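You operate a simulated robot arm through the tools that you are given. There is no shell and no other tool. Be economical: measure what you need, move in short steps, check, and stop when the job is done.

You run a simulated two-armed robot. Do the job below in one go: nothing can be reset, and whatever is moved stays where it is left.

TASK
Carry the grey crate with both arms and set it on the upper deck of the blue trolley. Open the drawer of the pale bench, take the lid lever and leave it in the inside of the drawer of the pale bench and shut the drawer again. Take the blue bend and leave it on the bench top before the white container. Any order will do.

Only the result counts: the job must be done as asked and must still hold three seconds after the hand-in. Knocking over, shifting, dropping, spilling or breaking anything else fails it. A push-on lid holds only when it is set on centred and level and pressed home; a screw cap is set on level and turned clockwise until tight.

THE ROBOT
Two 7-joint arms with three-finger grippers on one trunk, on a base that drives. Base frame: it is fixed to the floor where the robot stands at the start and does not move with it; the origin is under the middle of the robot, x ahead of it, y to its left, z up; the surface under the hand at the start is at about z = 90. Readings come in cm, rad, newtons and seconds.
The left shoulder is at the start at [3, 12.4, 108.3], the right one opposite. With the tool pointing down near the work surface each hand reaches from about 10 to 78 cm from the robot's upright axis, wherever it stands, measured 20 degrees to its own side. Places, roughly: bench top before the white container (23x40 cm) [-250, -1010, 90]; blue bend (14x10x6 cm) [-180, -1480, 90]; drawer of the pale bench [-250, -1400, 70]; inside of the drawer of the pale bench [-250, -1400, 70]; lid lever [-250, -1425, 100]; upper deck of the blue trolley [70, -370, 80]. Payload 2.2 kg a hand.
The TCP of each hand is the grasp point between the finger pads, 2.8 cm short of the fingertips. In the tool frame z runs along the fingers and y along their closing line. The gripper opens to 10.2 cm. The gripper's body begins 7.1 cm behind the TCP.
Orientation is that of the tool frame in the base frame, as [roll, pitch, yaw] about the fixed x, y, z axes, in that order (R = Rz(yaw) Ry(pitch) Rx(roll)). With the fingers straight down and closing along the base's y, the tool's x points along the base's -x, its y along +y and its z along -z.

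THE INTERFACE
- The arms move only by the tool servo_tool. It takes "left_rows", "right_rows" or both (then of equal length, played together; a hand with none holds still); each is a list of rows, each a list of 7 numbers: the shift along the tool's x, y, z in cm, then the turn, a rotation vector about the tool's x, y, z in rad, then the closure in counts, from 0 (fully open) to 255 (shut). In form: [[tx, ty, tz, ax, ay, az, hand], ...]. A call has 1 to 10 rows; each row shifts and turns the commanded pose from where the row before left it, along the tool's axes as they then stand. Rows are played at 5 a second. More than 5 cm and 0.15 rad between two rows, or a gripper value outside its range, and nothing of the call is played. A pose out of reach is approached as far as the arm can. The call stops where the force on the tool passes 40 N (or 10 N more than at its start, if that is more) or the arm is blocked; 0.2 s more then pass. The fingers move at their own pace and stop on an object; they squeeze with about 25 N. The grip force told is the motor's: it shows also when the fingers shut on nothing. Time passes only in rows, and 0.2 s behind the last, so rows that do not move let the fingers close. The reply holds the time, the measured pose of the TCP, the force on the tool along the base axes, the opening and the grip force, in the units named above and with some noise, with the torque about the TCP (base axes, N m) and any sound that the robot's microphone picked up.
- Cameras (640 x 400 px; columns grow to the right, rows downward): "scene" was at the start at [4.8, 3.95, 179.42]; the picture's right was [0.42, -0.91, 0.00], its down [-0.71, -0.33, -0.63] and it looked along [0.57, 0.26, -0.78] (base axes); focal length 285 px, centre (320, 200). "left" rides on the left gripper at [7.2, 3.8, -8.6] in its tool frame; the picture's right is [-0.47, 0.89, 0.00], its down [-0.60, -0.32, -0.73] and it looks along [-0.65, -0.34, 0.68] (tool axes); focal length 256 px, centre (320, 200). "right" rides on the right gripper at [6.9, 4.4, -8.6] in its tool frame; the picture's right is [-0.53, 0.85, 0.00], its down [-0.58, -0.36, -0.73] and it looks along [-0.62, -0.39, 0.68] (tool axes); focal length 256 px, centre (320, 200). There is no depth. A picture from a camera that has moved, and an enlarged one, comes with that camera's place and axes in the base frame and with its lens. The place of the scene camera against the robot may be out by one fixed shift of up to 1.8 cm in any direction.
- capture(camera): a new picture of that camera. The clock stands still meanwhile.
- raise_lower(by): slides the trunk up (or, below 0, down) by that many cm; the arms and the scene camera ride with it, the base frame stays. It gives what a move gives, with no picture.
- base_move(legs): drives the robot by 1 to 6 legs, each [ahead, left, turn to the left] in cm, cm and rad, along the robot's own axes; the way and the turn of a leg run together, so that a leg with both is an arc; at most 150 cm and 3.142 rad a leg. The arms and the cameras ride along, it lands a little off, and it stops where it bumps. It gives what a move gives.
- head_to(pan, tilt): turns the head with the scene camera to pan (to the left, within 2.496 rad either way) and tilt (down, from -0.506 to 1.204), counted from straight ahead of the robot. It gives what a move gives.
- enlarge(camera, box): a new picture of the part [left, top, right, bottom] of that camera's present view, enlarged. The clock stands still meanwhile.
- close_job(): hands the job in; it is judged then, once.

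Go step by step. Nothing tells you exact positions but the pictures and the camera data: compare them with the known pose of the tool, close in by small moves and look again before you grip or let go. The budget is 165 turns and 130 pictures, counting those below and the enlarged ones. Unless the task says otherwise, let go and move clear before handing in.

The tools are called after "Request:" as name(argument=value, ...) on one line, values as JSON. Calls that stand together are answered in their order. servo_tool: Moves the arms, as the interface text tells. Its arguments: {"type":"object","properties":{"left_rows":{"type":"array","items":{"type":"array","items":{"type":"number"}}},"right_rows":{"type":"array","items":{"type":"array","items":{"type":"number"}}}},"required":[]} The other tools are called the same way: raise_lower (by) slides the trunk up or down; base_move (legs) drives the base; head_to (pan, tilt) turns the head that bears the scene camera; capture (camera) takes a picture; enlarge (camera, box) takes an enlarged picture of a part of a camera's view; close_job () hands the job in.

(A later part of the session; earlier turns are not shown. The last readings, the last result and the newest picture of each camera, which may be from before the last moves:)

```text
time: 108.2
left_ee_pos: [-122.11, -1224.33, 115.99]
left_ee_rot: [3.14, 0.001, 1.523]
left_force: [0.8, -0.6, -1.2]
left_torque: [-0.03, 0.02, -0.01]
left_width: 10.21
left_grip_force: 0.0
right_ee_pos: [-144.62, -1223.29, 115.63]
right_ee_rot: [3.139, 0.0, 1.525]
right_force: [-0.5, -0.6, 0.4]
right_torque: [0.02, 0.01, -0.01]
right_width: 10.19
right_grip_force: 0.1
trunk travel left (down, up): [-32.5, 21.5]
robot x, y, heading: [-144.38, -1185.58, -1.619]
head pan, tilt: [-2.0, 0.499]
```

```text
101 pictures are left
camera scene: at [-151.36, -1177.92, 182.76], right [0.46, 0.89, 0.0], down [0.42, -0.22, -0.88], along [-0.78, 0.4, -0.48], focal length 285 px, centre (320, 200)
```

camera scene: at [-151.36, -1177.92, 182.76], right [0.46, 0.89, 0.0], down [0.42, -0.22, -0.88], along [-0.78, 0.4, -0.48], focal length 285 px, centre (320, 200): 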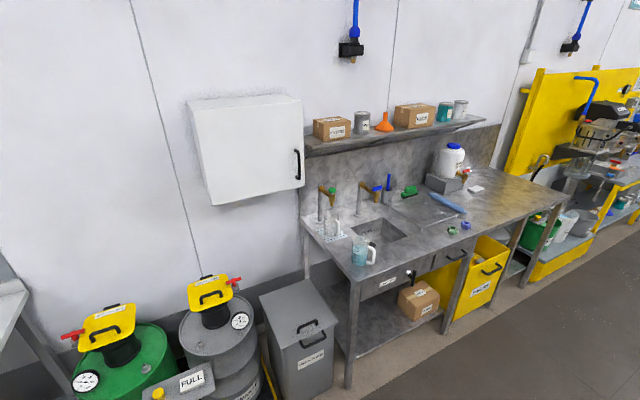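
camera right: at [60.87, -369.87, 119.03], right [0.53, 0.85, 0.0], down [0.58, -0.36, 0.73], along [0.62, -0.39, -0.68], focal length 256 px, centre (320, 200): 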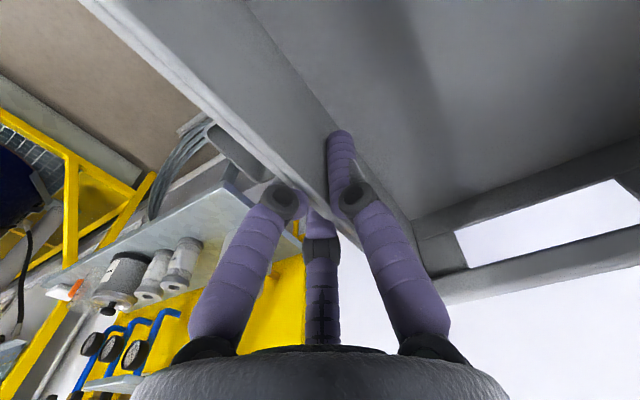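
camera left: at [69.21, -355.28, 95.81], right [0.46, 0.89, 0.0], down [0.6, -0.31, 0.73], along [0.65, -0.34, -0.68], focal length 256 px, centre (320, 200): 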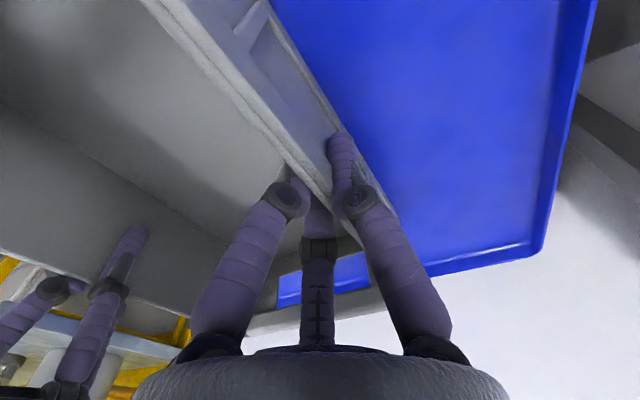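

The pale bench with its blue drawer is at the right rear, the blue bend lies on the corner rack bench, and the white container on the sink bench. I'll enlarge the drawer end.

Request:
head_to(pan=-0.5, tilt=0.5)

Request:
enlarge(camera="scene", box=[80, 120, 440, 300])

```text
time: 109.8
left_ee_pos: [-122.18, -1224.36, 116.05]
left_ee_rot: [3.141, 0.001, 1.523]
left_force: [0.2, -0.3, 0.5]
left_torque: [0.0, 0.01, 0.02]
left_width: 10.19
left_grip_force: 0.1
right_ee_pos: [-144.74, -1223.33, 115.57]
right_ee_rot: [3.139, 0.0, 1.524]
right_force: [0.5, -0.9, 0.1]
right_torque: [0.01, -0.02, -0.01]
right_width: 10.19
right_grip_force: 0.0
trunk travel left (down, up): [-32.5, 21.5]
robot x, y, heading: [-144.03, -1185.67, -1.618]
head pan, tilt: [-0.499, 0.499]
```

```text
1.78 times, centred on (260, 210) of scene
camera zoom: at [-148.02, -1189.87, 182.76], right [-0.85, 0.52, 0.0], down [0.25, 0.41, -0.88], along [-0.46, -0.75, -0.48], focal length 506 px, centre (427, 182)
```

zoom: 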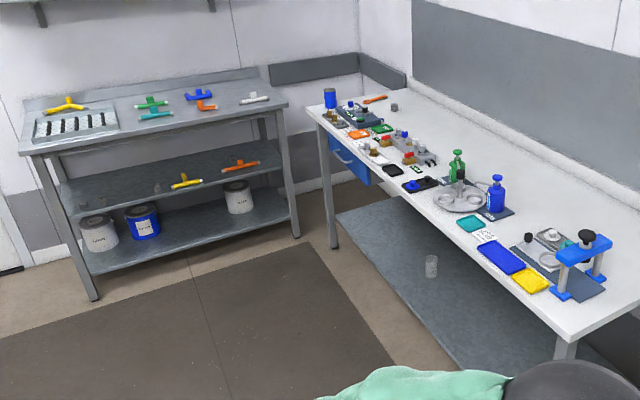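

The orange lever is at the far-left end of the pale bench, about [-255,-1420]; the rack bench front edge is at y≈-1455. I'll turn to face the bench (-x) and slide over to y≈-1395.

Request:
base_move(legs=[[0, 0, -1.524], [0, 140, 0], [0, 68, 0]])

Request:
head_to(pan=0.0, tilt=0.75)

Request:
capture(camera="scene")

```text
time: 123.8
left_ee_pos: [-183.92, -1416.34, 115.84]
left_ee_rot: [3.141, 0.002, -0.012]
left_force: [0.5, 0.6, -0.5]
left_torque: [0.02, -0.04, -0.02]
left_width: 10.2
left_grip_force: 0.1
right_ee_pos: [-183.73, -1393.9, 115.67]
right_ee_rot: [-3.141, -0.001, -0.011]
right_force: [1.2, -0.7, 0.3]
right_torque: [-0.01, 0.0, 0.01]
right_width: 10.24
right_grip_force: 0.0
trunk travel left (down, up): [-32.5, 21.5]
robot x, y, heading: [-146.29, -1392.79, 3.129]
head pan, tilt: [-0.499, 0.499]
```

```text
time: 124.8
left_ee_pos: [-183.94, -1416.37, 116.06]
left_ee_rot: [-3.14, 0.0, -0.01]
left_force: [0.2, -0.2, -1.1]
left_torque: [-0.03, -0.02, 0.03]
left_width: 10.22
left_grip_force: 0.1
right_ee_pos: [-183.63, -1393.75, 115.65]
right_ee_rot: [3.14, -0.001, -0.01]
right_force: [0.6, -0.6, 0.2]
right_torque: [-0.01, -0.02, 0.0]
right_width: 10.21
right_grip_force: 0.0
trunk travel left (down, up): [-32.5, 21.5]
robot x, y, heading: [-146.23, -1392.63, 3.132]
head pan, tilt: [0.0, 0.75]
```

```text
99 pictures are left
camera scene: at [-150.57, -1392.03, 180.56], right [0.01, 1.0, 0.0], down [0.68, -0.01, -0.73], along [-0.73, 0.01, -0.68], focal length 285 px, centre (320, 200)
```

scene: 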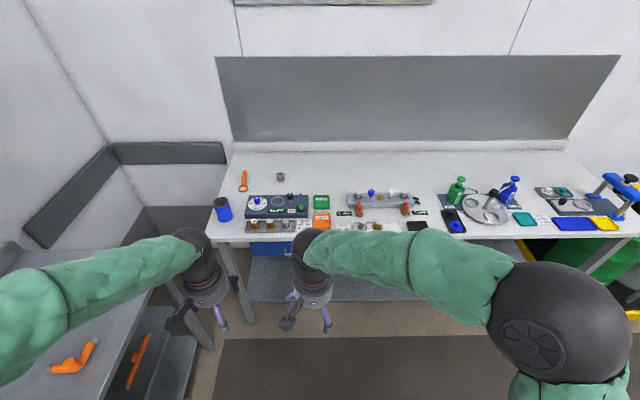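

The lever is the orange tool at about [-260,-1428]. To see the drawer front and keep the left elbow off the rack bench, I'll slide right 30 cm and raise/lower as needed.

Request:
base_move(legs=[[-10, -32, 0]])

Request:
servo_tool(right_rows=[[0, -4, 0, 0, 0, 0, 0], [0, -4, 0, 0, 0, 0, 0], [0, -4, 0, 0, 0, 0, 0], [0, -4, 0, 0, 0, 0, 0], [0, -4, 0, 0, 0, 0, 0]])

Request:
head_to(pan=0.35, tilt=0.75)

Request:
capture(camera="scene")

Request:
capture(camera="left")

```text
time: 127.0
left_ee_pos: [-173.24, -1384.11, 115.95]
left_ee_rot: [3.14, 0.0, -0.014]
left_force: [0.8, 0.3, 0.3]
left_torque: [0.0, 0.01, -0.03]
left_width: 10.19
left_grip_force: 0.0
right_ee_pos: [-172.99, -1361.66, 115.74]
right_ee_rot: [3.138, 0.0, -0.012]
right_force: [0.4, 0.0, -0.5]
right_torque: [-0.03, 0.02, -0.01]
right_width: 10.19
right_grip_force: 0.1
trunk travel left (down, up): [-32.5, 21.5]
robot x, y, heading: [-135.11, -1360.74, 3.131]
head pan, tilt: [0.0, 0.75]
```

```text
time: 128.2
left_ee_pos: [-173.36, -1384.15, 116.04]
left_ee_rot: [-3.141, 0.002, -0.013]
left_force: [-0.7, -1.4, 0.8]
left_torque: [-0.02, -0.02, 0.01]
left_width: 10.22
left_grip_force: 0.1
right_ee_pos: [-172.61, -1341.41, 115.6]
right_ee_rot: [3.14, -0.002, -0.011]
right_force: [0.5, -0.7, 0.7]
right_torque: [-0.02, -0.02, 0.02]
right_width: 10.22
right_grip_force: 0.1
trunk travel left (down, up): [-32.5, 21.5]
robot x, y, heading: [-135.46, -1360.83, 3.126]
head pan, tilt: [0.0, 0.75]
```

```text
time: 129.0
left_ee_pos: [-173.3, -1384.14, 115.93]
left_ee_rot: [-3.141, 0.002, -0.013]
left_force: [-0.6, 0.6, -0.6]
left_torque: [0.03, -0.01, -0.03]
left_width: 10.21
left_grip_force: 0.2
right_ee_pos: [-172.75, -1341.57, 115.59]
right_ee_rot: [3.139, 0.001, -0.012]
right_force: [0.0, 1.1, -0.5]
right_torque: [0.03, -0.02, -0.01]
right_width: 10.21
right_grip_force: 0.1
trunk travel left (down, up): [-32.5, 21.5]
robot x, y, heading: [-135.5, -1360.35, 3.125]
head pan, tilt: [0.351, 0.75]
```

```text
98 pictures are left
camera scene: at [-139.47, -1362.71, 180.56], right [-0.33, 0.94, 0.0], down [0.64, 0.22, -0.73], along [-0.69, -0.24, -0.68], focal length 285 px, centre (320, 200)
```

scene: 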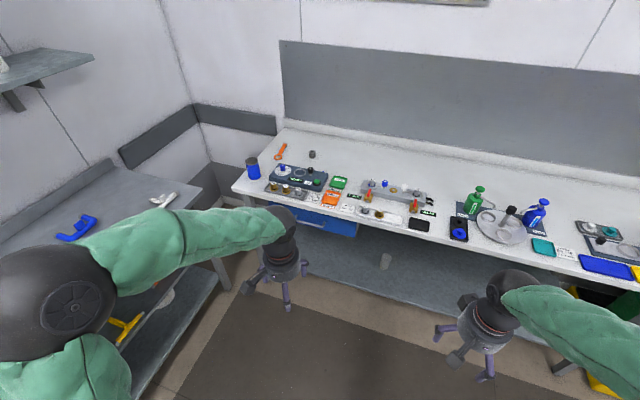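

```text
97 pictures are left
camera left: at [-165.99, -1388.02, 124.73], right [-0.48, -0.88, 0.0], down [-0.6, 0.33, 0.73], along [-0.64, 0.35, -0.68], focal length 256 px, centre (320, 200)
```

left: 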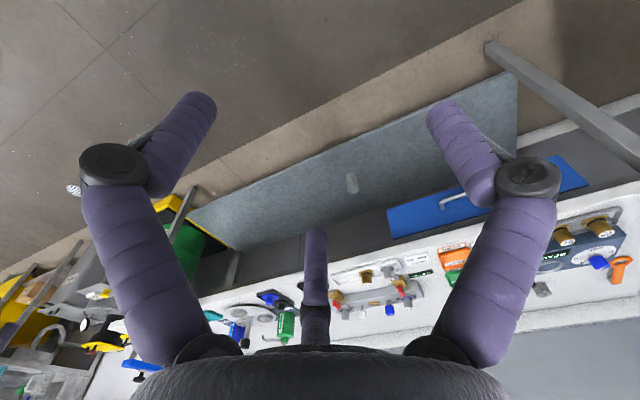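

Triangulating gives bench top z≈90, the lever at about [-262,-1429.5], and the drawer handle near [-221,-1396,82]. I'll turn the left hand to point horizontally at the drawer with the fingers closing vertically.

Request:
servo_tool(left_rows=[[-4.5, 0, 0, 0, 0, 0, 0], [-4.5, 0, 0, 0, 0, 0, 0], [-0.0, 0, 0, -0.0864, -0.0864, 0.0864, 0], [0, 0, 0, -0.0864, -0.0864, 0.0864, 0], [0, 0, 0, -0.0864, -0.0864, 0.0864, 0], [0, 0, 0, -0.0864, -0.0864, 0.0864, 0], [0, 0, 0, -0.0864, -0.0864, 0.0864, 0], [0, 0, 0, -0.0864, -0.0864, 0.0864, 0], [0, 0, 0, -0.0864, -0.0864, 0.0864, 0]])

Request:
servo_tool(left_rows=[[0, 0, 0, -0.0864, -0.0864, 0.0864, 0], [0, 0, 0, -0.0864, -0.0864, 0.0864, 0], [0, 0, 0, -0.0864, -0.0864, 0.0864, 0], [0, 0, 0, -0.0864, -0.0864, 0.0864, 0], [0, 0, 0, -0.0864, -0.0864, 0.0864, 0], [0, 0, 0, -0.0864, -0.0864, 0.0864, 0], [0, 0, 0, -0.0864, -0.0864, 0.0864, 0], [0, 0, 0, 0, 0, 0, 0]])

Request:
capture(camera="scene")

Request:
capture(camera="left")

```text
time: 131.0
left_ee_pos: [-182.3, -1384.01, 115.96]
left_ee_rot: [2.355, 0.343, -0.8]
left_force: [0.0, 0.1, 0.5]
left_torque: [0.01, 0.02, -0.02]
left_width: 10.16
left_grip_force: 0.1
right_ee_pos: [-172.7, -1341.63, 115.62]
right_ee_rot: [3.14, -0.001, -0.011]
right_force: [0.1, -0.4, -0.8]
right_torque: [0.0, 0.01, 0.01]
right_width: 10.2
right_grip_force: 0.1
trunk travel left (down, up): [-32.5, 21.5]
robot x, y, heading: [-135.73, -1360.98, 3.127]
head pan, tilt: [0.351, 0.75]
```

```text
time: 132.8
left_ee_pos: [-180.98, -1373.47, 122.33]
left_ee_rot: [1.577, -0.002, -1.57]
left_force: [-0.4, 0.5, 0.4]
left_torque: [0.02, 0.0, -0.03]
left_width: 10.2
left_grip_force: 0.0
left hand out of reach, approached as far as the arm can: row 5, 6, 7
right_ee_pos: [-172.7, -1341.57, 115.6]
right_ee_rot: [3.141, -0.002, -0.012]
right_force: [-0.8, 0.2, -0.5]
right_torque: [0.03, 0.01, 0.01]
right_width: 10.21
right_grip_force: 0.1
trunk travel left (down, up): [-32.5, 21.5]
robot x, y, heading: [-135.53, -1361.12, 3.133]
head pan, tilt: [0.351, 0.75]
```

```text
96 pictures are left
camera scene: at [-139.54, -1362.76, 180.56], right [-0.33, 0.94, 0.0], down [0.64, 0.23, -0.73], along [-0.69, -0.24, -0.68], focal length 285 px, centre (320, 200)
```

scene: 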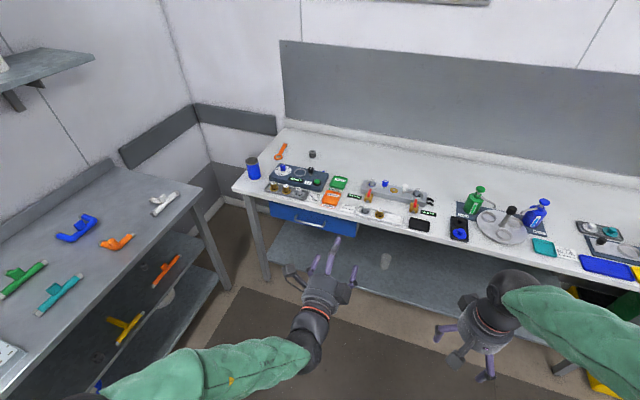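

```text
95 pictures are left
camera left: at [-172.25, -1380.7, 126.22], right [-0.01, 0.47, 0.88], down [0.73, 0.6, -0.31], along [-0.68, 0.65, -0.35], focal length 256 px, centre (320, 200)
```

left: 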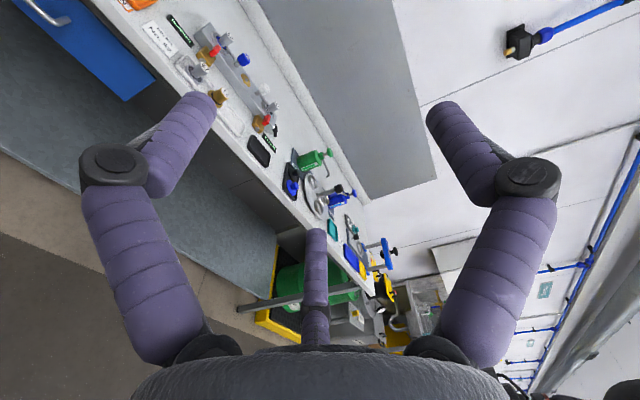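

The hand now points horizontally. I'll lower the trunk 25 cm to bring it near handle height and look again.

Request:
raise_lower(by=-25)

Request:
servo_tool(left_rows=[[-3, -3.5, 0, 0, 0, 0, 0], [-3, -3.5, 0, 0, 0, 0, 0], [-3, -3.5, 0, 0, 0, 0, 0], [0, -3, 0, 0, 0, 0, 0]])

Request:
capture(camera="left")

Request:
capture(camera="scene")

```text
time: 135.4
left_ee_pos: [-181.1, -1373.54, 97.23]
left_ee_rot: [1.578, -0.001, -1.569]
left_force: [-1.2, -0.7, 0.3]
left_torque: [0.01, 0.02, 0.01]
left_width: 10.18
left_grip_force: 0.1
right_ee_pos: [-172.72, -1341.55, 90.6]
right_ee_rot: [3.14, 0.001, -0.014]
right_force: [-0.4, -0.2, -0.1]
right_torque: [0.03, 0.0, 0.01]
right_width: 10.18
right_grip_force: 0.0
trunk travel left (down, up): [-7.5, 46.5]
robot x, y, heading: [-135.38, -1360.52, 3.126]
head pan, tilt: [0.351, 0.75]
```

```text
time: 136.4
left_ee_pos: [-180.83, -1364.57, 83.58]
left_ee_rot: [1.578, 0.002, -1.569]
left_force: [1.0, 0.3, 0.4]
left_torque: [0.02, 0.05, 0.03]
left_width: 10.18
left_grip_force: 0.0
right_ee_pos: [-172.79, -1341.53, 90.53]
right_ee_rot: [3.139, -0.001, -0.013]
right_force: [0.0, -0.6, 0.4]
right_torque: [0.01, 0.02, 0.02]
right_width: 10.19
right_grip_force: 0.1
trunk travel left (down, up): [-7.5, 46.5]
robot x, y, heading: [-135.83, -1360.52, 3.124]
head pan, tilt: [0.351, 0.75]
```

```text
94 pictures are left
camera left: at [-172.09, -1371.77, 87.64], right [-0.01, 0.47, 0.89], down [0.73, 0.61, -0.31], along [-0.68, 0.65, -0.34], focal length 256 px, centre (320, 200)
```

left: 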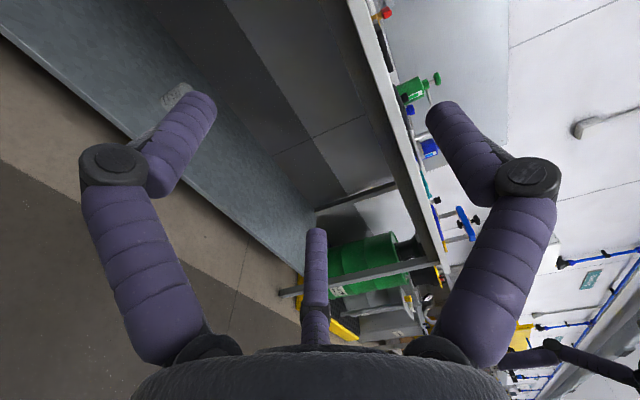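

```text
93 pictures are left
camera scene: at [-139.52, -1362.73, 155.56], right [-0.33, 0.94, 0.0], down [0.64, 0.22, -0.73], along [-0.69, -0.24, -0.68], focal length 285 px, centre (320, 200)
```

scene: 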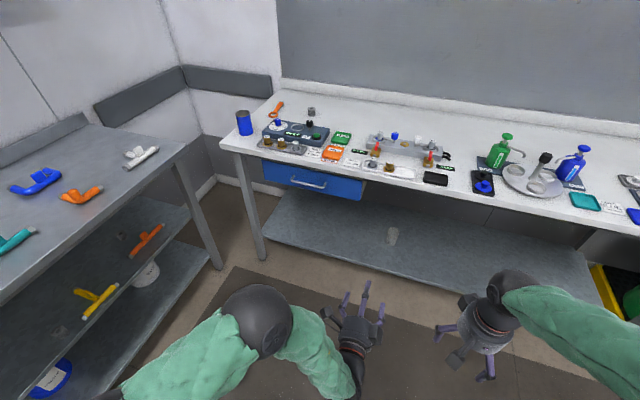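

Tool x points to the robot's left, so I went the wrong way. The handle triangulates to about [-221,-1396,83], a 13 cm horizontal bar. I'll slide left 31 cm and forward a bit, then look.

Request:
servo_tool(left_rows=[[4.5, 0, 0, 0, 0, 0, 0], [4.5, 0, 0, 0, 0, 0, 0], [4.5, 0, 0, 0, 0, 0, 0], [4.5, 0, 0, 0, 0, 0, 0], [4.5, 0, 0, 0, 0, 0, 0], [4.5, 0, 1, 0, 0, 0, 0], [4.5, 0, 2, 0, 0, 0, 0], [0, 0, 4, 0, 0, 0, 0]])

Request:
base_move(legs=[[12, 0, 0.01]])

Request:
capture(camera="left")

Request:
capture(camera="scene")

```text
time: 138.2
left_ee_pos: [-179.63, -1370.42, 88.73]
left_ee_rot: [1.581, 0.0, -1.564]
left_force: [0.7, -0.1, 0.5]
left_torque: [0.03, 0.03, 0.0]
left_width: 10.19
left_grip_force: 0.1
left hand out of reach, approached as far as the arm can: row 1, 2, 3, 4, 5, 6, 7, 8
right_ee_pos: [-172.77, -1341.56, 90.46]
right_ee_rot: [3.14, 0.0, -0.013]
right_force: [-1.6, 0.3, 0.2]
right_torque: [0.0, -0.01, -0.02]
right_width: 10.19
right_grip_force: 0.1
trunk travel left (down, up): [-7.5, 46.5]
robot x, y, heading: [-135.71, -1360.66, 3.126]
head pan, tilt: [0.351, 0.75]
```

```text
time: 139.4
left_ee_pos: [-191.48, -1370.8, 88.63]
left_ee_rot: [1.582, 0.003, -1.554]
left_force: [-0.5, -0.2, 0.0]
left_torque: [-0.01, -0.02, 0.03]
left_width: 10.19
left_grip_force: 0.0
right_ee_pos: [-184.79, -1341.78, 90.58]
right_ee_rot: [3.14, -0.001, -0.001]
right_force: [-0.9, -0.7, 0.3]
right_torque: [-0.01, 0.0, 0.01]
right_width: 10.22
right_grip_force: 0.1
trunk travel left (down, up): [-7.5, 46.5]
robot x, y, heading: [-147.51, -1360.65, 3.138]
head pan, tilt: [0.351, 0.75]
```

```text
92 pictures are left
camera left: at [-182.57, -1377.89, 92.59], right [-0.02, 0.47, 0.89], down [0.72, 0.62, -0.31], along [-0.69, 0.63, -0.35], focal length 256 px, centre (320, 200)
```

left: 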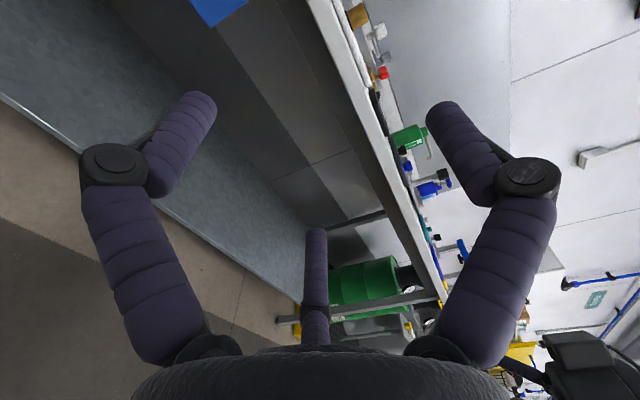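

```text
91 pictures are left
camera scene: at [-151.41, -1362.68, 155.55], right [-0.34, 0.94, 0.0], down [0.64, 0.23, -0.73], along [-0.69, -0.25, -0.68], focal length 285 px, centre (320, 200)
```

scene: 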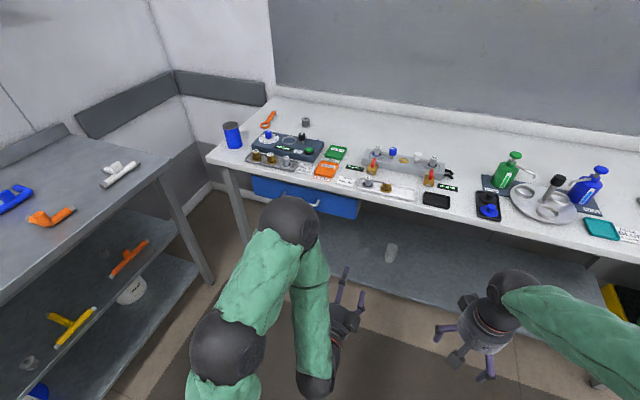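

The arm is at a limit in this folded posture. I'll test whether extending forward frees it.

Request:
servo_tool(left_rows=[[0, 0, 0, 0, 0, 0, 0], [0, 0, 3, 0, 0, 0, 0], [0, 0, 3, 0, 0, 0, 0], [0, 0, 3, 0, 0, 0, 0]])

Request:
capture(camera="scene")

```text
time: 140.4
left_ee_pos: [-192.64, -1370.73, 88.53]
left_ee_rot: [1.582, 0.001, -1.547]
left_force: [0.3, -0.5, -1.0]
left_torque: [-0.01, 0.01, 0.0]
left_width: 10.18
left_grip_force: 0.0
left hand out of reach, approached as far as the arm can: row 2, 3, 4
right_ee_pos: [-184.65, -1341.93, 90.63]
right_ee_rot: [3.139, -0.002, -0.001]
right_force: [-0.5, -0.4, 0.7]
right_torque: [-0.01, -0.03, 0.01]
right_width: 10.2
right_grip_force: 0.2
trunk travel left (down, up): [-7.5, 46.5]
robot x, y, heading: [-147.33, -1360.14, 3.142]
head pan, tilt: [0.351, 0.75]
```

```text
90 pictures are left
camera scene: at [-151.25, -1362.69, 155.56], right [-0.34, 0.94, 0.0], down [0.64, 0.23, -0.73], along [-0.69, -0.25, -0.68], focal length 285 px, centre (320, 200)
```

scene: 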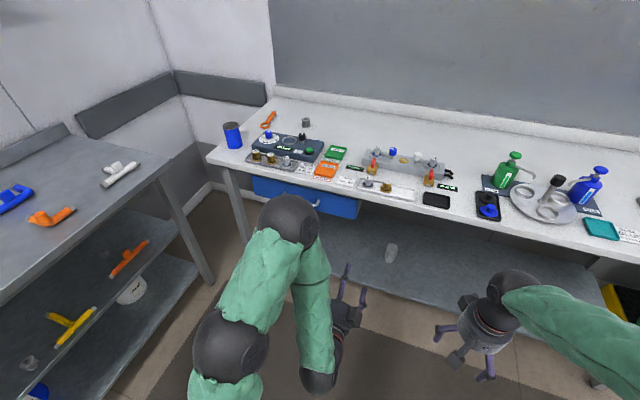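

This roll direction folds the wrist badly. I'll roll the hand the other way about its own axis and see where it gets.

Request:
servo_tool(left_rows=[[0, 0, 0, 0, 0, -0.149, 0], [0, 0, 0, 0, 0, -0.149, 0], [0, 0, 0, 0, 0, -0.149, 0], [0, 0, 0, 0, 0, -0.149, 0], [0, 0, 0, 0, 0, -0.149, 0], [0, 0, 0, 0, 0, -0.149, 0], [0, 0, 0, 0, 0, -0.149, 0], [0, 0, 0, 0, 0, -0.149, 0], [0, 0, 0, 0, 0, -0.149, 0], [0, 0, 0, 0, 0, -0.149, 0]])

Request:
servo_tool(left_rows=[[0, 0, 0, 0, 0, -0.149, 0], [0, 0, 0, 0, 0, -0.149, 0], [0, 0, 0, 0, 0, -0.149, 0], [0, 0, 0, 0, 0, -0.149, 0], [0, 0, 0, 0, 0, -0.149, 0], [0, 0, 0, 0, 0, -0.149, 0], [0, 0, 0, 0, 0, -0.149, 0], [0, 0, 0, 0, 0, -0.149, 0], [0, 0, 0, 0, 0, -0.149, 0], [0, 0, 0, 0, 0, -0.149, 0]])

Request:
capture(camera="scene")

```text
time: 142.6
left_ee_pos: [-192.41, -1370.58, 88.45]
left_ee_rot: [1.696, 1.493, -1.424]
left_force: [0.8, 0.1, 0.3]
left_torque: [0.0, -0.01, -0.02]
left_width: 10.22
left_grip_force: 0.1
right_ee_pos: [-184.72, -1341.94, 90.75]
right_ee_rot: [3.14, -0.001, -0.001]
right_force: [0.9, 0.5, -0.4]
right_torque: [0.0, 0.02, 0.03]
right_width: 10.18
right_grip_force: 0.1
trunk travel left (down, up): [-7.5, 46.5]
robot x, y, heading: [-147.1, -1360.65, 3.136]
head pan, tilt: [0.351, 0.75]
```

```text
time: 144.8
left_ee_pos: [-186.56, -1366.21, 111.68]
left_ee_rot: [-1.606, 0.313, 1.593]
left_force: [0.0, 0.2, 0.1]
left_torque: [-0.01, 0.02, 0.02]
left_width: 10.2
left_grip_force: 0.0
left hand out of reach, approached as far as the arm can: row 2, 3, 4, 5, 6, 7, 8, 9, 10
right_ee_pos: [-184.77, -1341.9, 90.64]
right_ee_rot: [3.14, -0.001, 0.0]
right_force: [0.6, -0.8, -1.3]
right_torque: [-0.02, -0.04, 0.01]
right_width: 10.17
right_grip_force: 0.1
trunk travel left (down, up): [-7.5, 46.5]
robot x, y, heading: [-147.51, -1360.56, 3.139]
head pan, tilt: [0.351, 0.75]
```

```text
89 pictures are left
camera scene: at [-151.28, -1362.65, 155.56], right [-0.34, 0.94, 0.0], down [0.64, 0.23, -0.73], along [-0.69, -0.25, -0.68], focal length 285 px, centre (320, 200)
```

scene: 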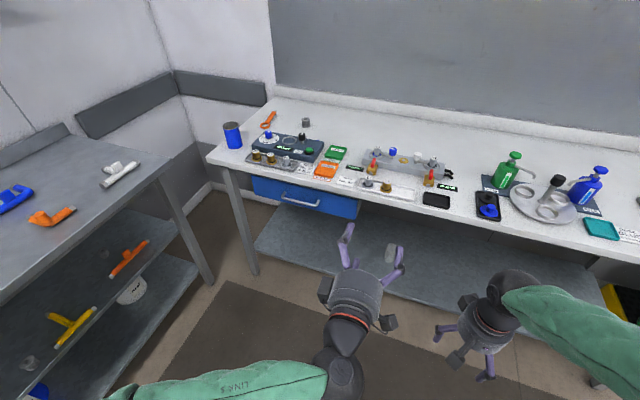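

The arm is now in a more open posture. I'll move it forward, left and down towards the handle and see if the posture follows.

Request:
servo_tool(left_rows=[[-3, 0, 2, 0, 0, 0, 0], [-3, 0, 2, 0, 0, 0, 0], [-3, 0, 0, 0, 0, 0, 0], [-3, 0, 0, 0, 0, 0, 0], [0, 0, 0, 0, 0, 0, 0]])

Request:
capture(camera="scene")

```text
time: 146.0
left_ee_pos: [-190.32, -1377.69, 116.21]
left_ee_rot: [-1.592, 0.302, 1.596]
left_force: [0.7, 1.0, 0.5]
left_torque: [-0.02, 0.01, 0.01]
left_width: 10.2
left_grip_force: 0.0
left hand out of reach, approached as far as the arm can: row 1
right_ee_pos: [-184.75, -1341.91, 90.52]
right_ee_rot: [3.141, -0.002, -0.002]
right_force: [0.0, 0.2, 0.1]
right_torque: [0.01, 0.06, -0.03]
right_width: 10.21
right_grip_force: 0.1
trunk travel left (down, up): [-7.5, 46.5]
robot x, y, heading: [-147.52, -1360.52, 3.142]
head pan, tilt: [0.351, 0.75]
```

```text
88 pictures are left
camera scene: at [-151.26, -1362.69, 155.56], right [-0.34, 0.94, 0.0], down [0.64, 0.23, -0.73], along [-0.69, -0.25, -0.68], focal length 285 px, centre (320, 200)
```

scene: 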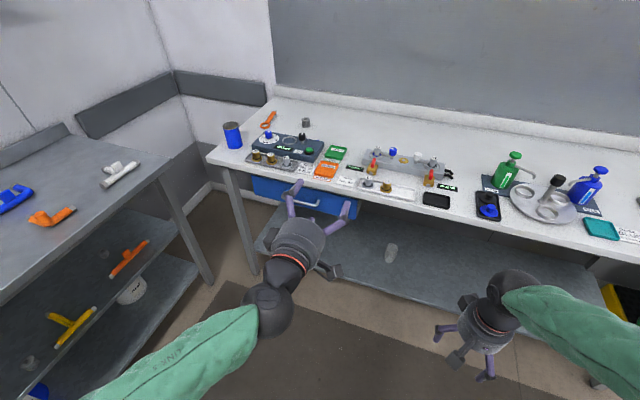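

Now it follows. I'll finish the roll, and go down and left in front of the handle, staying 13 cm short of it.

Request:
servo_tool(left_rows=[[0, 0, 0, 0, 0, -0.149, 0], [0, 0, 0, 0, 0, -0.149, 0], [-2.4, 4.1, 0, 0, 0, 0, 0], [-2.4, 4.1, 0, 0, 0, 0, 0], [-2.4, 4.1, 0, 0, 0, 0, 0], [-2.4, 4.1, 0, 0, 0, 0, 0], [-2.4, 4.1, 1, 0, 0, 0, 0], [-2.4, 4.1, 1, 0, 0, 0, 0], [-2.4, 4.1, 1, 0, 0, 0, 0], [-1.5, 4.1, 1, 0, 0, 0, 0]])

Request:
capture(camera="scene")

Request:
capture(camera="left")

```text
time: 148.2
left_ee_pos: [-192.13, -1395.03, 103.48]
left_ee_rot: [-1.585, 0.004, 1.604]
left_force: [-1.3, 0.2, 0.6]
left_torque: [0.01, 0.05, 0.0]
left_width: 10.21
left_grip_force: 0.0
left hand out of reach, approached as far as the arm can: row 1, 2, 3, 4, 5, 6, 7
right_ee_pos: [-184.8, -1341.98, 90.6]
right_ee_rot: [-3.142, -0.001, 0.0]
right_force: [-0.3, 0.5, 1.0]
right_torque: [0.05, 0.01, 0.01]
right_width: 10.2
right_grip_force: 0.0
trunk travel left (down, up): [-7.5, 46.5]
robot x, y, heading: [-147.4, -1360.41, 3.138]
head pan, tilt: [0.351, 0.75]
```

```text
87 pictures are left
camera scene: at [-151.34, -1362.78, 155.55], right [-0.34, 0.94, 0.0], down [0.64, 0.23, -0.73], along [-0.69, -0.25, -0.68], focal length 285 px, centre (320, 200)
```

scene: 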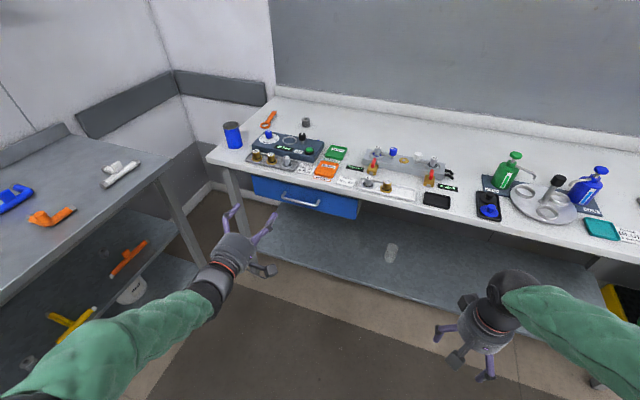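

```text
86 pictures are left
camera left: at [-183.49, -1387.51, 99.9], right [0.03, -0.47, -0.88], down [0.75, -0.58, 0.33], along [-0.67, -0.67, 0.33], focal length 256 px, centre (320, 200)
```

left: 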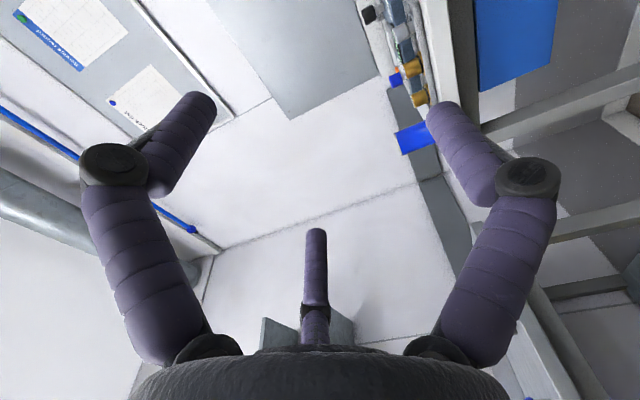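

Orientation is right, at [-192,-1395,103.5]. I continue down to handle height and ahead to x≈-206.

Request:
servo_tool(left_rows=[[0, 4, 2, 0, 0, 0, 0], [0, 4, 3, 0, 0, 0, 0], [0, 4, 3, 0, 0, 0, 0], [0, 4, 3, 0, 0, 0, 0], [0, 4, 3, 0, 0, 0, 0], [0, 0, 0, 0, 0, 0, 0]])

Request:
capture(camera="scene")

Request:
capture(camera="left")

```text
time: 149.6
left_ee_pos: [-205.89, -1395.15, 83.62]
left_ee_rot: [-1.583, 0.002, 1.599]
left_force: [0.0, -0.1, -0.6]
left_torque: [0.02, 0.01, 0.0]
left_width: 10.2
left_grip_force: 0.0
right_ee_pos: [-184.76, -1341.83, 90.69]
right_ee_rot: [3.14, -0.001, -0.002]
right_force: [-0.1, 0.3, -0.1]
right_torque: [0.02, -0.01, -0.01]
right_width: 10.21
right_grip_force: 0.1
trunk travel left (down, up): [-7.5, 46.5]
robot x, y, heading: [-147.38, -1360.55, 3.142]
head pan, tilt: [0.351, 0.75]
```

```text
85 pictures are left
camera scene: at [-151.24, -1362.68, 155.56], right [-0.34, 0.94, 0.0], down [0.64, 0.23, -0.73], along [-0.69, -0.25, -0.68], focal length 285 px, centre (320, 200)
```

scene: 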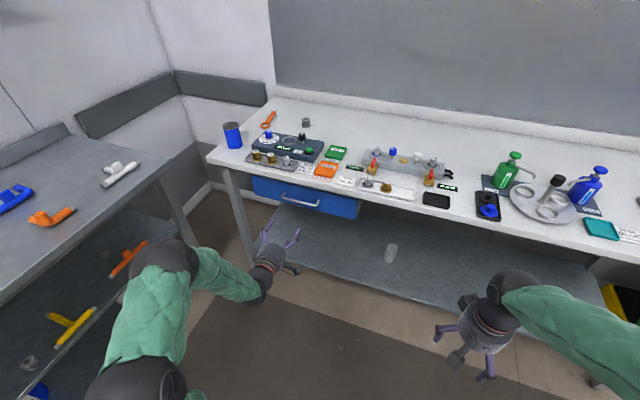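

```text
84 pictures are left
camera left: at [-197.21, -1387.72, 79.95], right [0.03, -0.47, -0.88], down [0.74, -0.58, 0.33], along [-0.67, -0.67, 0.33], focal length 256 px, centre (320, 200)
```

left: 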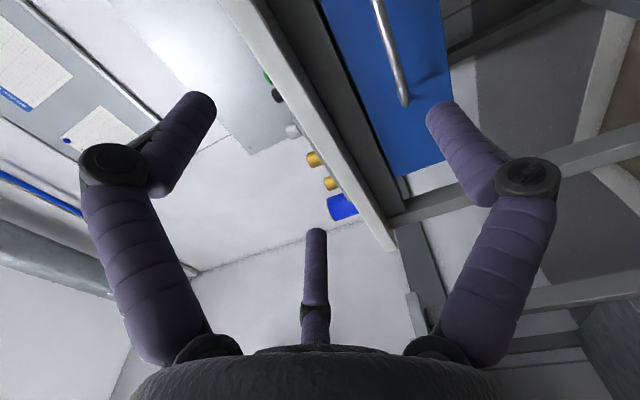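

In the wrist view the bar lies lower, at z≈77.6 with its left end at y≈-1402.7. I'll lower 6 cm and check.

Request:
servo_tool(left_rows=[[0, 3, 0, 0, 0, 0, 0], [0, 3, 0, 0, 0, 0, 0], [0, 0, 0, 0, 0, 0, 0]])

Request:
capture(camera="left")

Request:
enlarge(camera="scene", box=[200, 140, 400, 310])

```text
time: 150.4
left_ee_pos: [-205.76, -1395.08, 77.43]
left_ee_rot: [-1.585, 0.003, 1.599]
left_force: [0.8, 0.0, 0.5]
left_torque: [0.01, 0.03, -0.03]
left_width: 10.19
left_grip_force: 0.0
right_ee_pos: [-184.69, -1341.93, 90.65]
right_ee_rot: [3.14, -0.001, 0.0]
right_force: [0.5, 0.0, 0.1]
right_torque: [-0.04, -0.02, 0.03]
right_width: 10.22
right_grip_force: 0.0
trunk travel left (down, up): [-7.5, 46.5]
robot x, y, heading: [-147.25, -1360.3, 3.138]
head pan, tilt: [0.351, 0.75]
```

```text
83 pictures are left
camera left: at [-197.12, -1387.71, 73.86], right [0.03, -0.47, -0.88], down [0.74, -0.58, 0.33], along [-0.67, -0.67, 0.33], focal length 256 px, centre (320, 200)
```

left: 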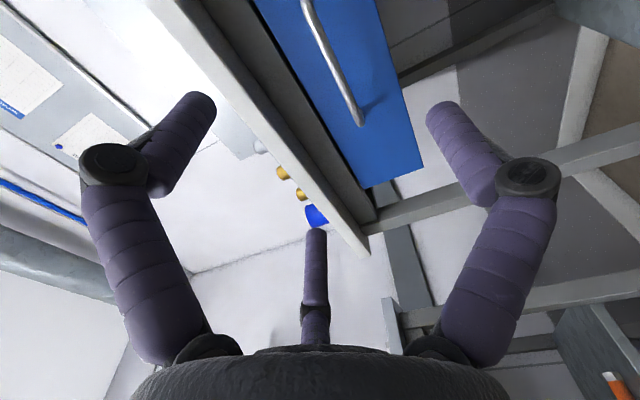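

```text
2.35 times, centred on (300, 225) of scene
camera zoom: at [-151.26, -1362.69, 155.56], right [-0.34, 0.94, 0.0], down [0.64, 0.23, -0.73], along [-0.69, -0.25, -0.68], focal length 670 px, centre (367, 141)
```

zoom: 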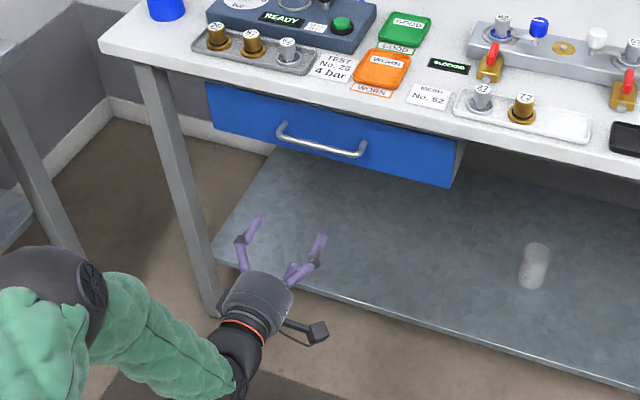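

The bar sits about z=77.2, x≈-223…-226. I'm level with it; I'll centre sideways and advance 12 cm.

Request:
servo_tool(left_rows=[[-1.5, 0, 3, 0, 0, 0, 60], [-1.5, 0, 3, 0, 0, 0, 60], [0, 0, 3, 0, 0, 0, 60], [0, 0, 3, 0, 0, 0, 60], [0, 0, 0, 0, 0, 0, 60]])

Request:
capture(camera="left")

Request:
enlarge(camera="scene", box=[220, 150, 380, 280])

```text
time: 151.6
left_ee_pos: [-217.5, -1398.44, 77.24]
left_ee_rot: [-1.586, 0.003, 1.6]
left_force: [-0.2, 0.0, -0.2]
left_torque: [-0.01, 0.0, 0.0]
left_width: 7.78
left_grip_force: 0.0
right_ee_pos: [-184.67, -1341.91, 90.55]
right_ee_rot: [3.14, -0.003, -0.001]
right_force: [-1.1, -0.2, 0.0]
right_torque: [-0.01, 0.02, 0.02]
right_width: 10.19
right_grip_force: 0.1
trunk travel left (down, up): [-7.5, 46.5]
robot x, y, heading: [-147.1, -1360.8, 3.137]
head pan, tilt: [0.351, 0.75]
```

```text
81 pictures are left
camera left: at [-208.94, -1391.06, 73.62], right [0.03, -0.47, -0.88], down [0.74, -0.58, 0.33], along [-0.67, -0.67, 0.33], focal length 256 px, centre (320, 200)
```

left: 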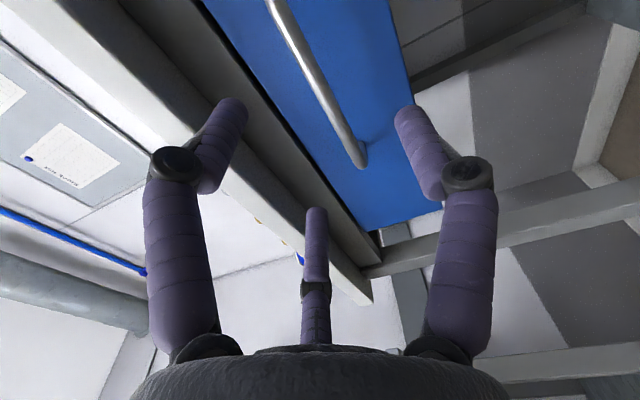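

```text
3.08 times, centred on (300, 215) of scene
camera zoom: at [-151.26, -1362.69, 155.56], right [-0.34, 0.94, 0.0], down [0.64, 0.23, -0.73], along [-0.69, -0.25, -0.68], focal length 876 px, centre (382, 154)
```

zoom: 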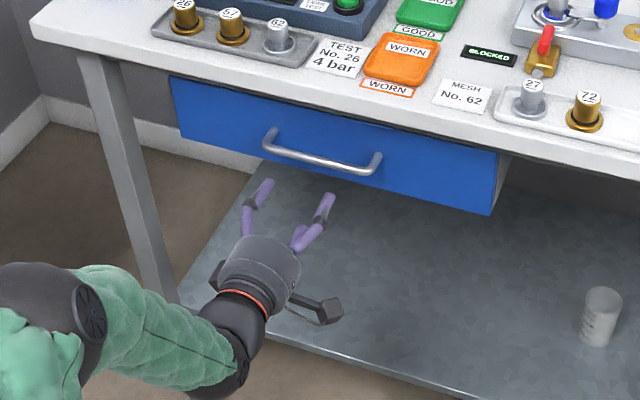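

Triangulating two wrist views puts the bar's end at [-226.7,-1406.4,77.2], so the bar is still about 9 cm off. I advance 6 cm more and look.

Request:
servo_tool(left_rows=[[-0.5, 0, 2, 0, 0, 0, 60], [0, 0, 2, 0, 0, 0, 60], [0, 0, 2, 0, 0, 0, 60], [0, 0, 0, 0, 0, 0, 60]])

Request:
capture(camera="left")

Request:
enlarge(camera="scene", box=[220, 150, 380, 280])

```text
time: 152.6
left_ee_pos: [-223.7, -1399.32, 77.38]
left_ee_rot: [-1.584, 0.003, 1.6]
left_force: [0.7, -0.1, -0.9]
left_torque: [0.02, 0.02, -0.03]
left_width: 7.83
left_grip_force: 0.1
right_ee_pos: [-184.83, -1341.87, 90.56]
right_ee_rot: [3.141, -0.001, -0.003]
right_force: [1.0, -0.2, -0.6]
right_torque: [-0.04, -0.01, 0.01]
right_width: 10.2
right_grip_force: 0.0
trunk travel left (down, up): [-7.5, 46.5]
robot x, y, heading: [-147.4, -1360.49, 3.14]
head pan, tilt: [0.351, 0.75]
```

```text
79 pictures are left
camera left: at [-214.98, -1391.81, 73.7], right [0.03, -0.47, -0.88], down [0.74, -0.58, 0.33], along [-0.67, -0.67, 0.33], focal length 256 px, centre (320, 200)
```

left: 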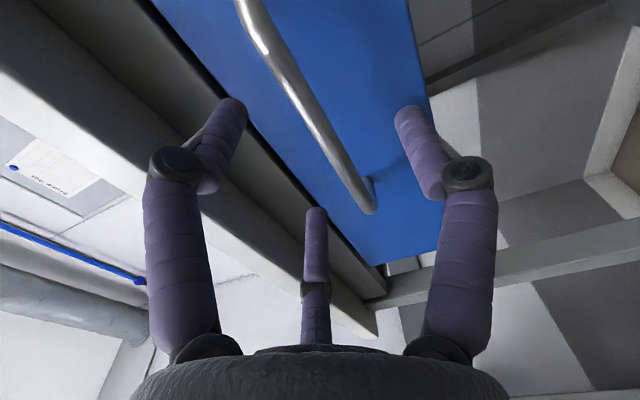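

```text
3.08 times, centred on (300, 215) of scene
camera zoom: at [-151.27, -1362.69, 155.56], right [-0.34, 0.94, 0.0], down [0.64, 0.23, -0.73], along [-0.69, -0.25, -0.68], focal length 876 px, centre (382, 154)
```

zoom: 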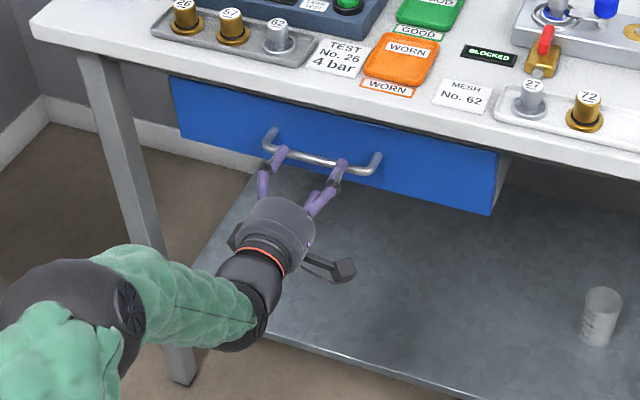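

The bar is confirmed at x≈-226.6, z≈77. I advance 2.6 cm and close on it.

Request:
servo_tool(left_rows=[[0, 0, 1.3, 0, 0, 0, 60], [0, 0, 1.3, 0, 0, 0, 60], [0, 0, 0, 0, 0, 0, 120], [0, 0, 0, 0, 0, 0, 200], [0, 0, 0, 0, 0, 0, 255], [0, 0, 0, 0, 0, 0, 255], [0, 0, 0, 0, 0, 0, 255]])

Request:
capture(camera="left")

```text
time: 154.2
left_ee_pos: [-226.14, -1399.35, 77.42]
left_ee_rot: [-1.582, 0.005, 1.598]
left_force: [-0.9, 3.5, 5.8]
left_torque: [0.21, 0.08, -0.33]
left_width: 1.96
left_grip_force: 44.7
right_ee_pos: [-184.7, -1341.8, 90.64]
right_ee_rot: [3.139, -0.001, -0.002]
right_force: [-0.3, 0.5, 0.2]
right_torque: [-0.02, 0.0, 0.01]
right_width: 10.24
right_grip_force: 0.1
trunk travel left (down, up): [-7.5, 46.5]
robot x, y, heading: [-147.18, -1360.48, 3.138]
head pan, tilt: [0.351, 0.75]
```

```text
77 pictures are left
camera left: at [-217.56, -1391.85, 73.79], right [0.02, -0.47, -0.88], down [0.74, -0.58, 0.33], along [-0.67, -0.66, 0.33], focal length 256 px, centre (320, 200)
```

left: 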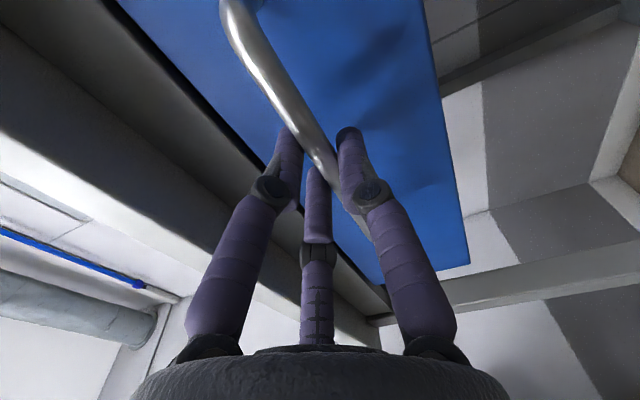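

The bar is gripped. I'll pull by driving the base back 22 cm.

Request:
base_move(legs=[[-22, 0, 0]])

Request:
capture(camera="scene")

```text
time: 155.9
left_ee_pos: [-204.01, -1399.17, 77.37]
left_ee_rot: [-1.584, 0.006, 1.6]
left_force: [1.4, 15.1, 9.5]
left_torque: [0.35, 0.13, -0.4]
left_width: 1.96
left_grip_force: 44.1
right_ee_pos: [-162.61, -1341.84, 90.6]
right_ee_rot: [3.139, 0.0, 0.002]
right_force: [-0.2, -0.2, 0.4]
right_torque: [0.01, 0.0, 0.0]
right_width: 10.2
right_grip_force: 0.0
trunk travel left (down, up): [-7.5, 46.5]
robot x, y, heading: [-125.17, -1360.63, 3.138]
head pan, tilt: [0.351, 0.75]
```

```text
76 pictures are left
camera scene: at [-129.1, -1362.56, 155.57], right [-0.34, 0.94, 0.0], down [0.64, 0.23, -0.73], along [-0.69, -0.25, -0.68], focal length 285 px, centre (320, 200)
```

scene: 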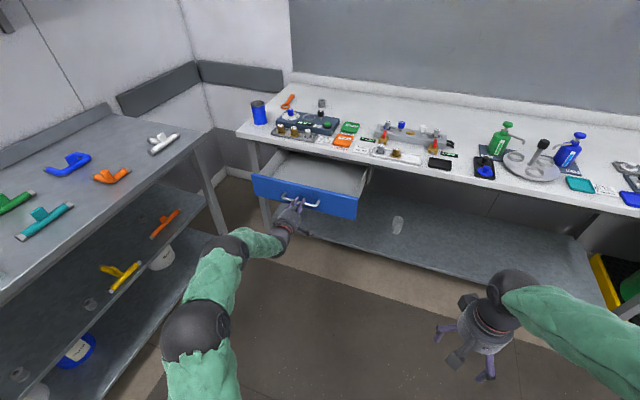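

The drawer is open 22 cm. I'll let go of the handle, back the hand off, raise the trunk, and roll the hand to the natural orientation.

Request:
servo_tool(left_rows=[[0, 0, 0, 0, 0, 0, 100], [0, 0, 0, 0, 0, 0, 60], [0, 0, 0, 0, 0, 0, 60], [0, 0, -3, 0, 0, 0, 60], [0, 0, -4, 0, 0, 0, 60], [0, 0, -4, 0, 0, 0, 60]])

Request:
raise_lower(by=28)

Request:
servo_tool(left_rows=[[0, 0, 0, 0, 0, 0.149, 60], [0, 0, 0, 0, 0, 0.149, 60], [0, 0, 0, 0, 0, 0.149, 60], [0, 0, 0, 0, 0, 0.149, 60], [0, 0, 0, 0, 0, 0.149, 60], [0, 0, 0, 0, 0, 0.149, 60], [0, 0, 0, 0, 0, 0.149, 60], [0, 0, 0, 0, 0, 0.149, 60], [0, 0, 0, 0, 0, 0.149, 60], [0, 0, 0, 0, 0, 0.149, 60]])

Request:
servo_tool(left_rows=[[0, 0, 0, 0, 0, 0.08, 60], [0, 0, 0, 0, 0.149, 0, 60], [0, 0, 0, 0, 0.149, 0, 60], [0, 0, 0, 0, 0.149, 0, 60], [0, 0, 0, 0, 0.149, 0, 60], [0, 0, 0, 0, 0.149, 0, 60], [0, 0, 0, 0, 0.0, 0, 60]])

Request:
capture(camera="scene")

```text
time: 157.3
left_ee_pos: [-192.88, -1398.67, 77.48]
left_ee_rot: [-1.584, 0.005, 1.599]
left_force: [0.2, 0.4, -0.4]
left_torque: [0.04, -0.04, 0.0]
left_width: 7.81
left_grip_force: 0.1
right_ee_pos: [-162.79, -1341.92, 90.6]
right_ee_rot: [3.14, -0.001, -0.001]
right_force: [-0.8, 1.3, -0.2]
right_torque: [0.0, 0.01, -0.04]
right_width: 10.2
right_grip_force: 0.0
trunk travel left (down, up): [-7.5, 46.5]
robot x, y, heading: [-125.4, -1360.77, 3.143]
head pan, tilt: [0.351, 0.75]
```

```text
time: 160.2
left_ee_pos: [-193.18, -1398.73, 105.39]
left_ee_rot: [-1.585, 0.004, 1.599]
left_force: [0.6, -0.2, -0.4]
left_torque: [-0.02, 0.01, 0.02]
left_width: 7.8
left_grip_force: 0.0
right_ee_pos: [-162.67, -1341.87, 118.63]
right_ee_rot: [3.14, -0.003, 0.001]
right_force: [0.1, 0.1, -0.6]
right_torque: [0.0, -0.01, -0.01]
right_width: 10.17
right_grip_force: 0.0
trunk travel left (down, up): [-35.5, 18.5]
robot x, y, heading: [-125.57, -1360.38, 3.138]
head pan, tilt: [0.351, 0.75]
```

```text
time: 162.3
left_ee_pos: [-193.17, -1398.78, 105.47]
left_ee_rot: [-1.758, 1.495, 1.412]
left_force: [0.1, 0.3, 0.5]
left_torque: [0.0, -0.01, 0.01]
left_width: 7.82
left_grip_force: 0.0
right_ee_pos: [-162.71, -1341.99, 118.6]
right_ee_rot: [3.14, -0.002, 0.0]
right_force: [-0.1, -0.4, -0.2]
right_torque: [-0.01, -0.01, 0.02]
right_width: 10.2
right_grip_force: 0.1
trunk travel left (down, up): [-35.5, 18.5]
robot x, y, heading: [-125.01, -1360.83, 3.14]
head pan, tilt: [0.351, 0.75]
```

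```text
time: 163.9
left_ee_pos: [-193.15, -1398.85, 105.45]
left_ee_rot: [3.137, 0.809, 0.025]
left_force: [-0.1, 0.4, 1.1]
left_torque: [0.02, 0.02, -0.04]
left_width: 7.79
left_grip_force: 0.0
right_ee_pos: [-162.68, -1341.98, 118.53]
right_ee_rot: [-3.141, 0.0, 0.0]
right_force: [0.2, -0.2, -0.3]
right_torque: [-0.01, 0.02, 0.03]
right_width: 10.21
right_grip_force: 0.1
trunk travel left (down, up): [-35.5, 18.5]
robot x, y, heading: [-125.09, -1360.66, 3.137]
head pan, tilt: [0.351, 0.75]
```

```text
75 pictures are left
camera scene: at [-129.23, -1362.77, 183.56], right [-0.34, 0.94, 0.0], down [0.64, 0.23, -0.73], along [-0.69, -0.25, -0.68], focal length 285 px, centre (320, 200)
```

scene: 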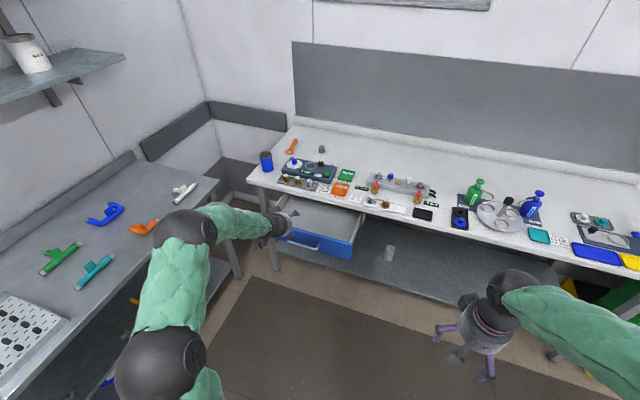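

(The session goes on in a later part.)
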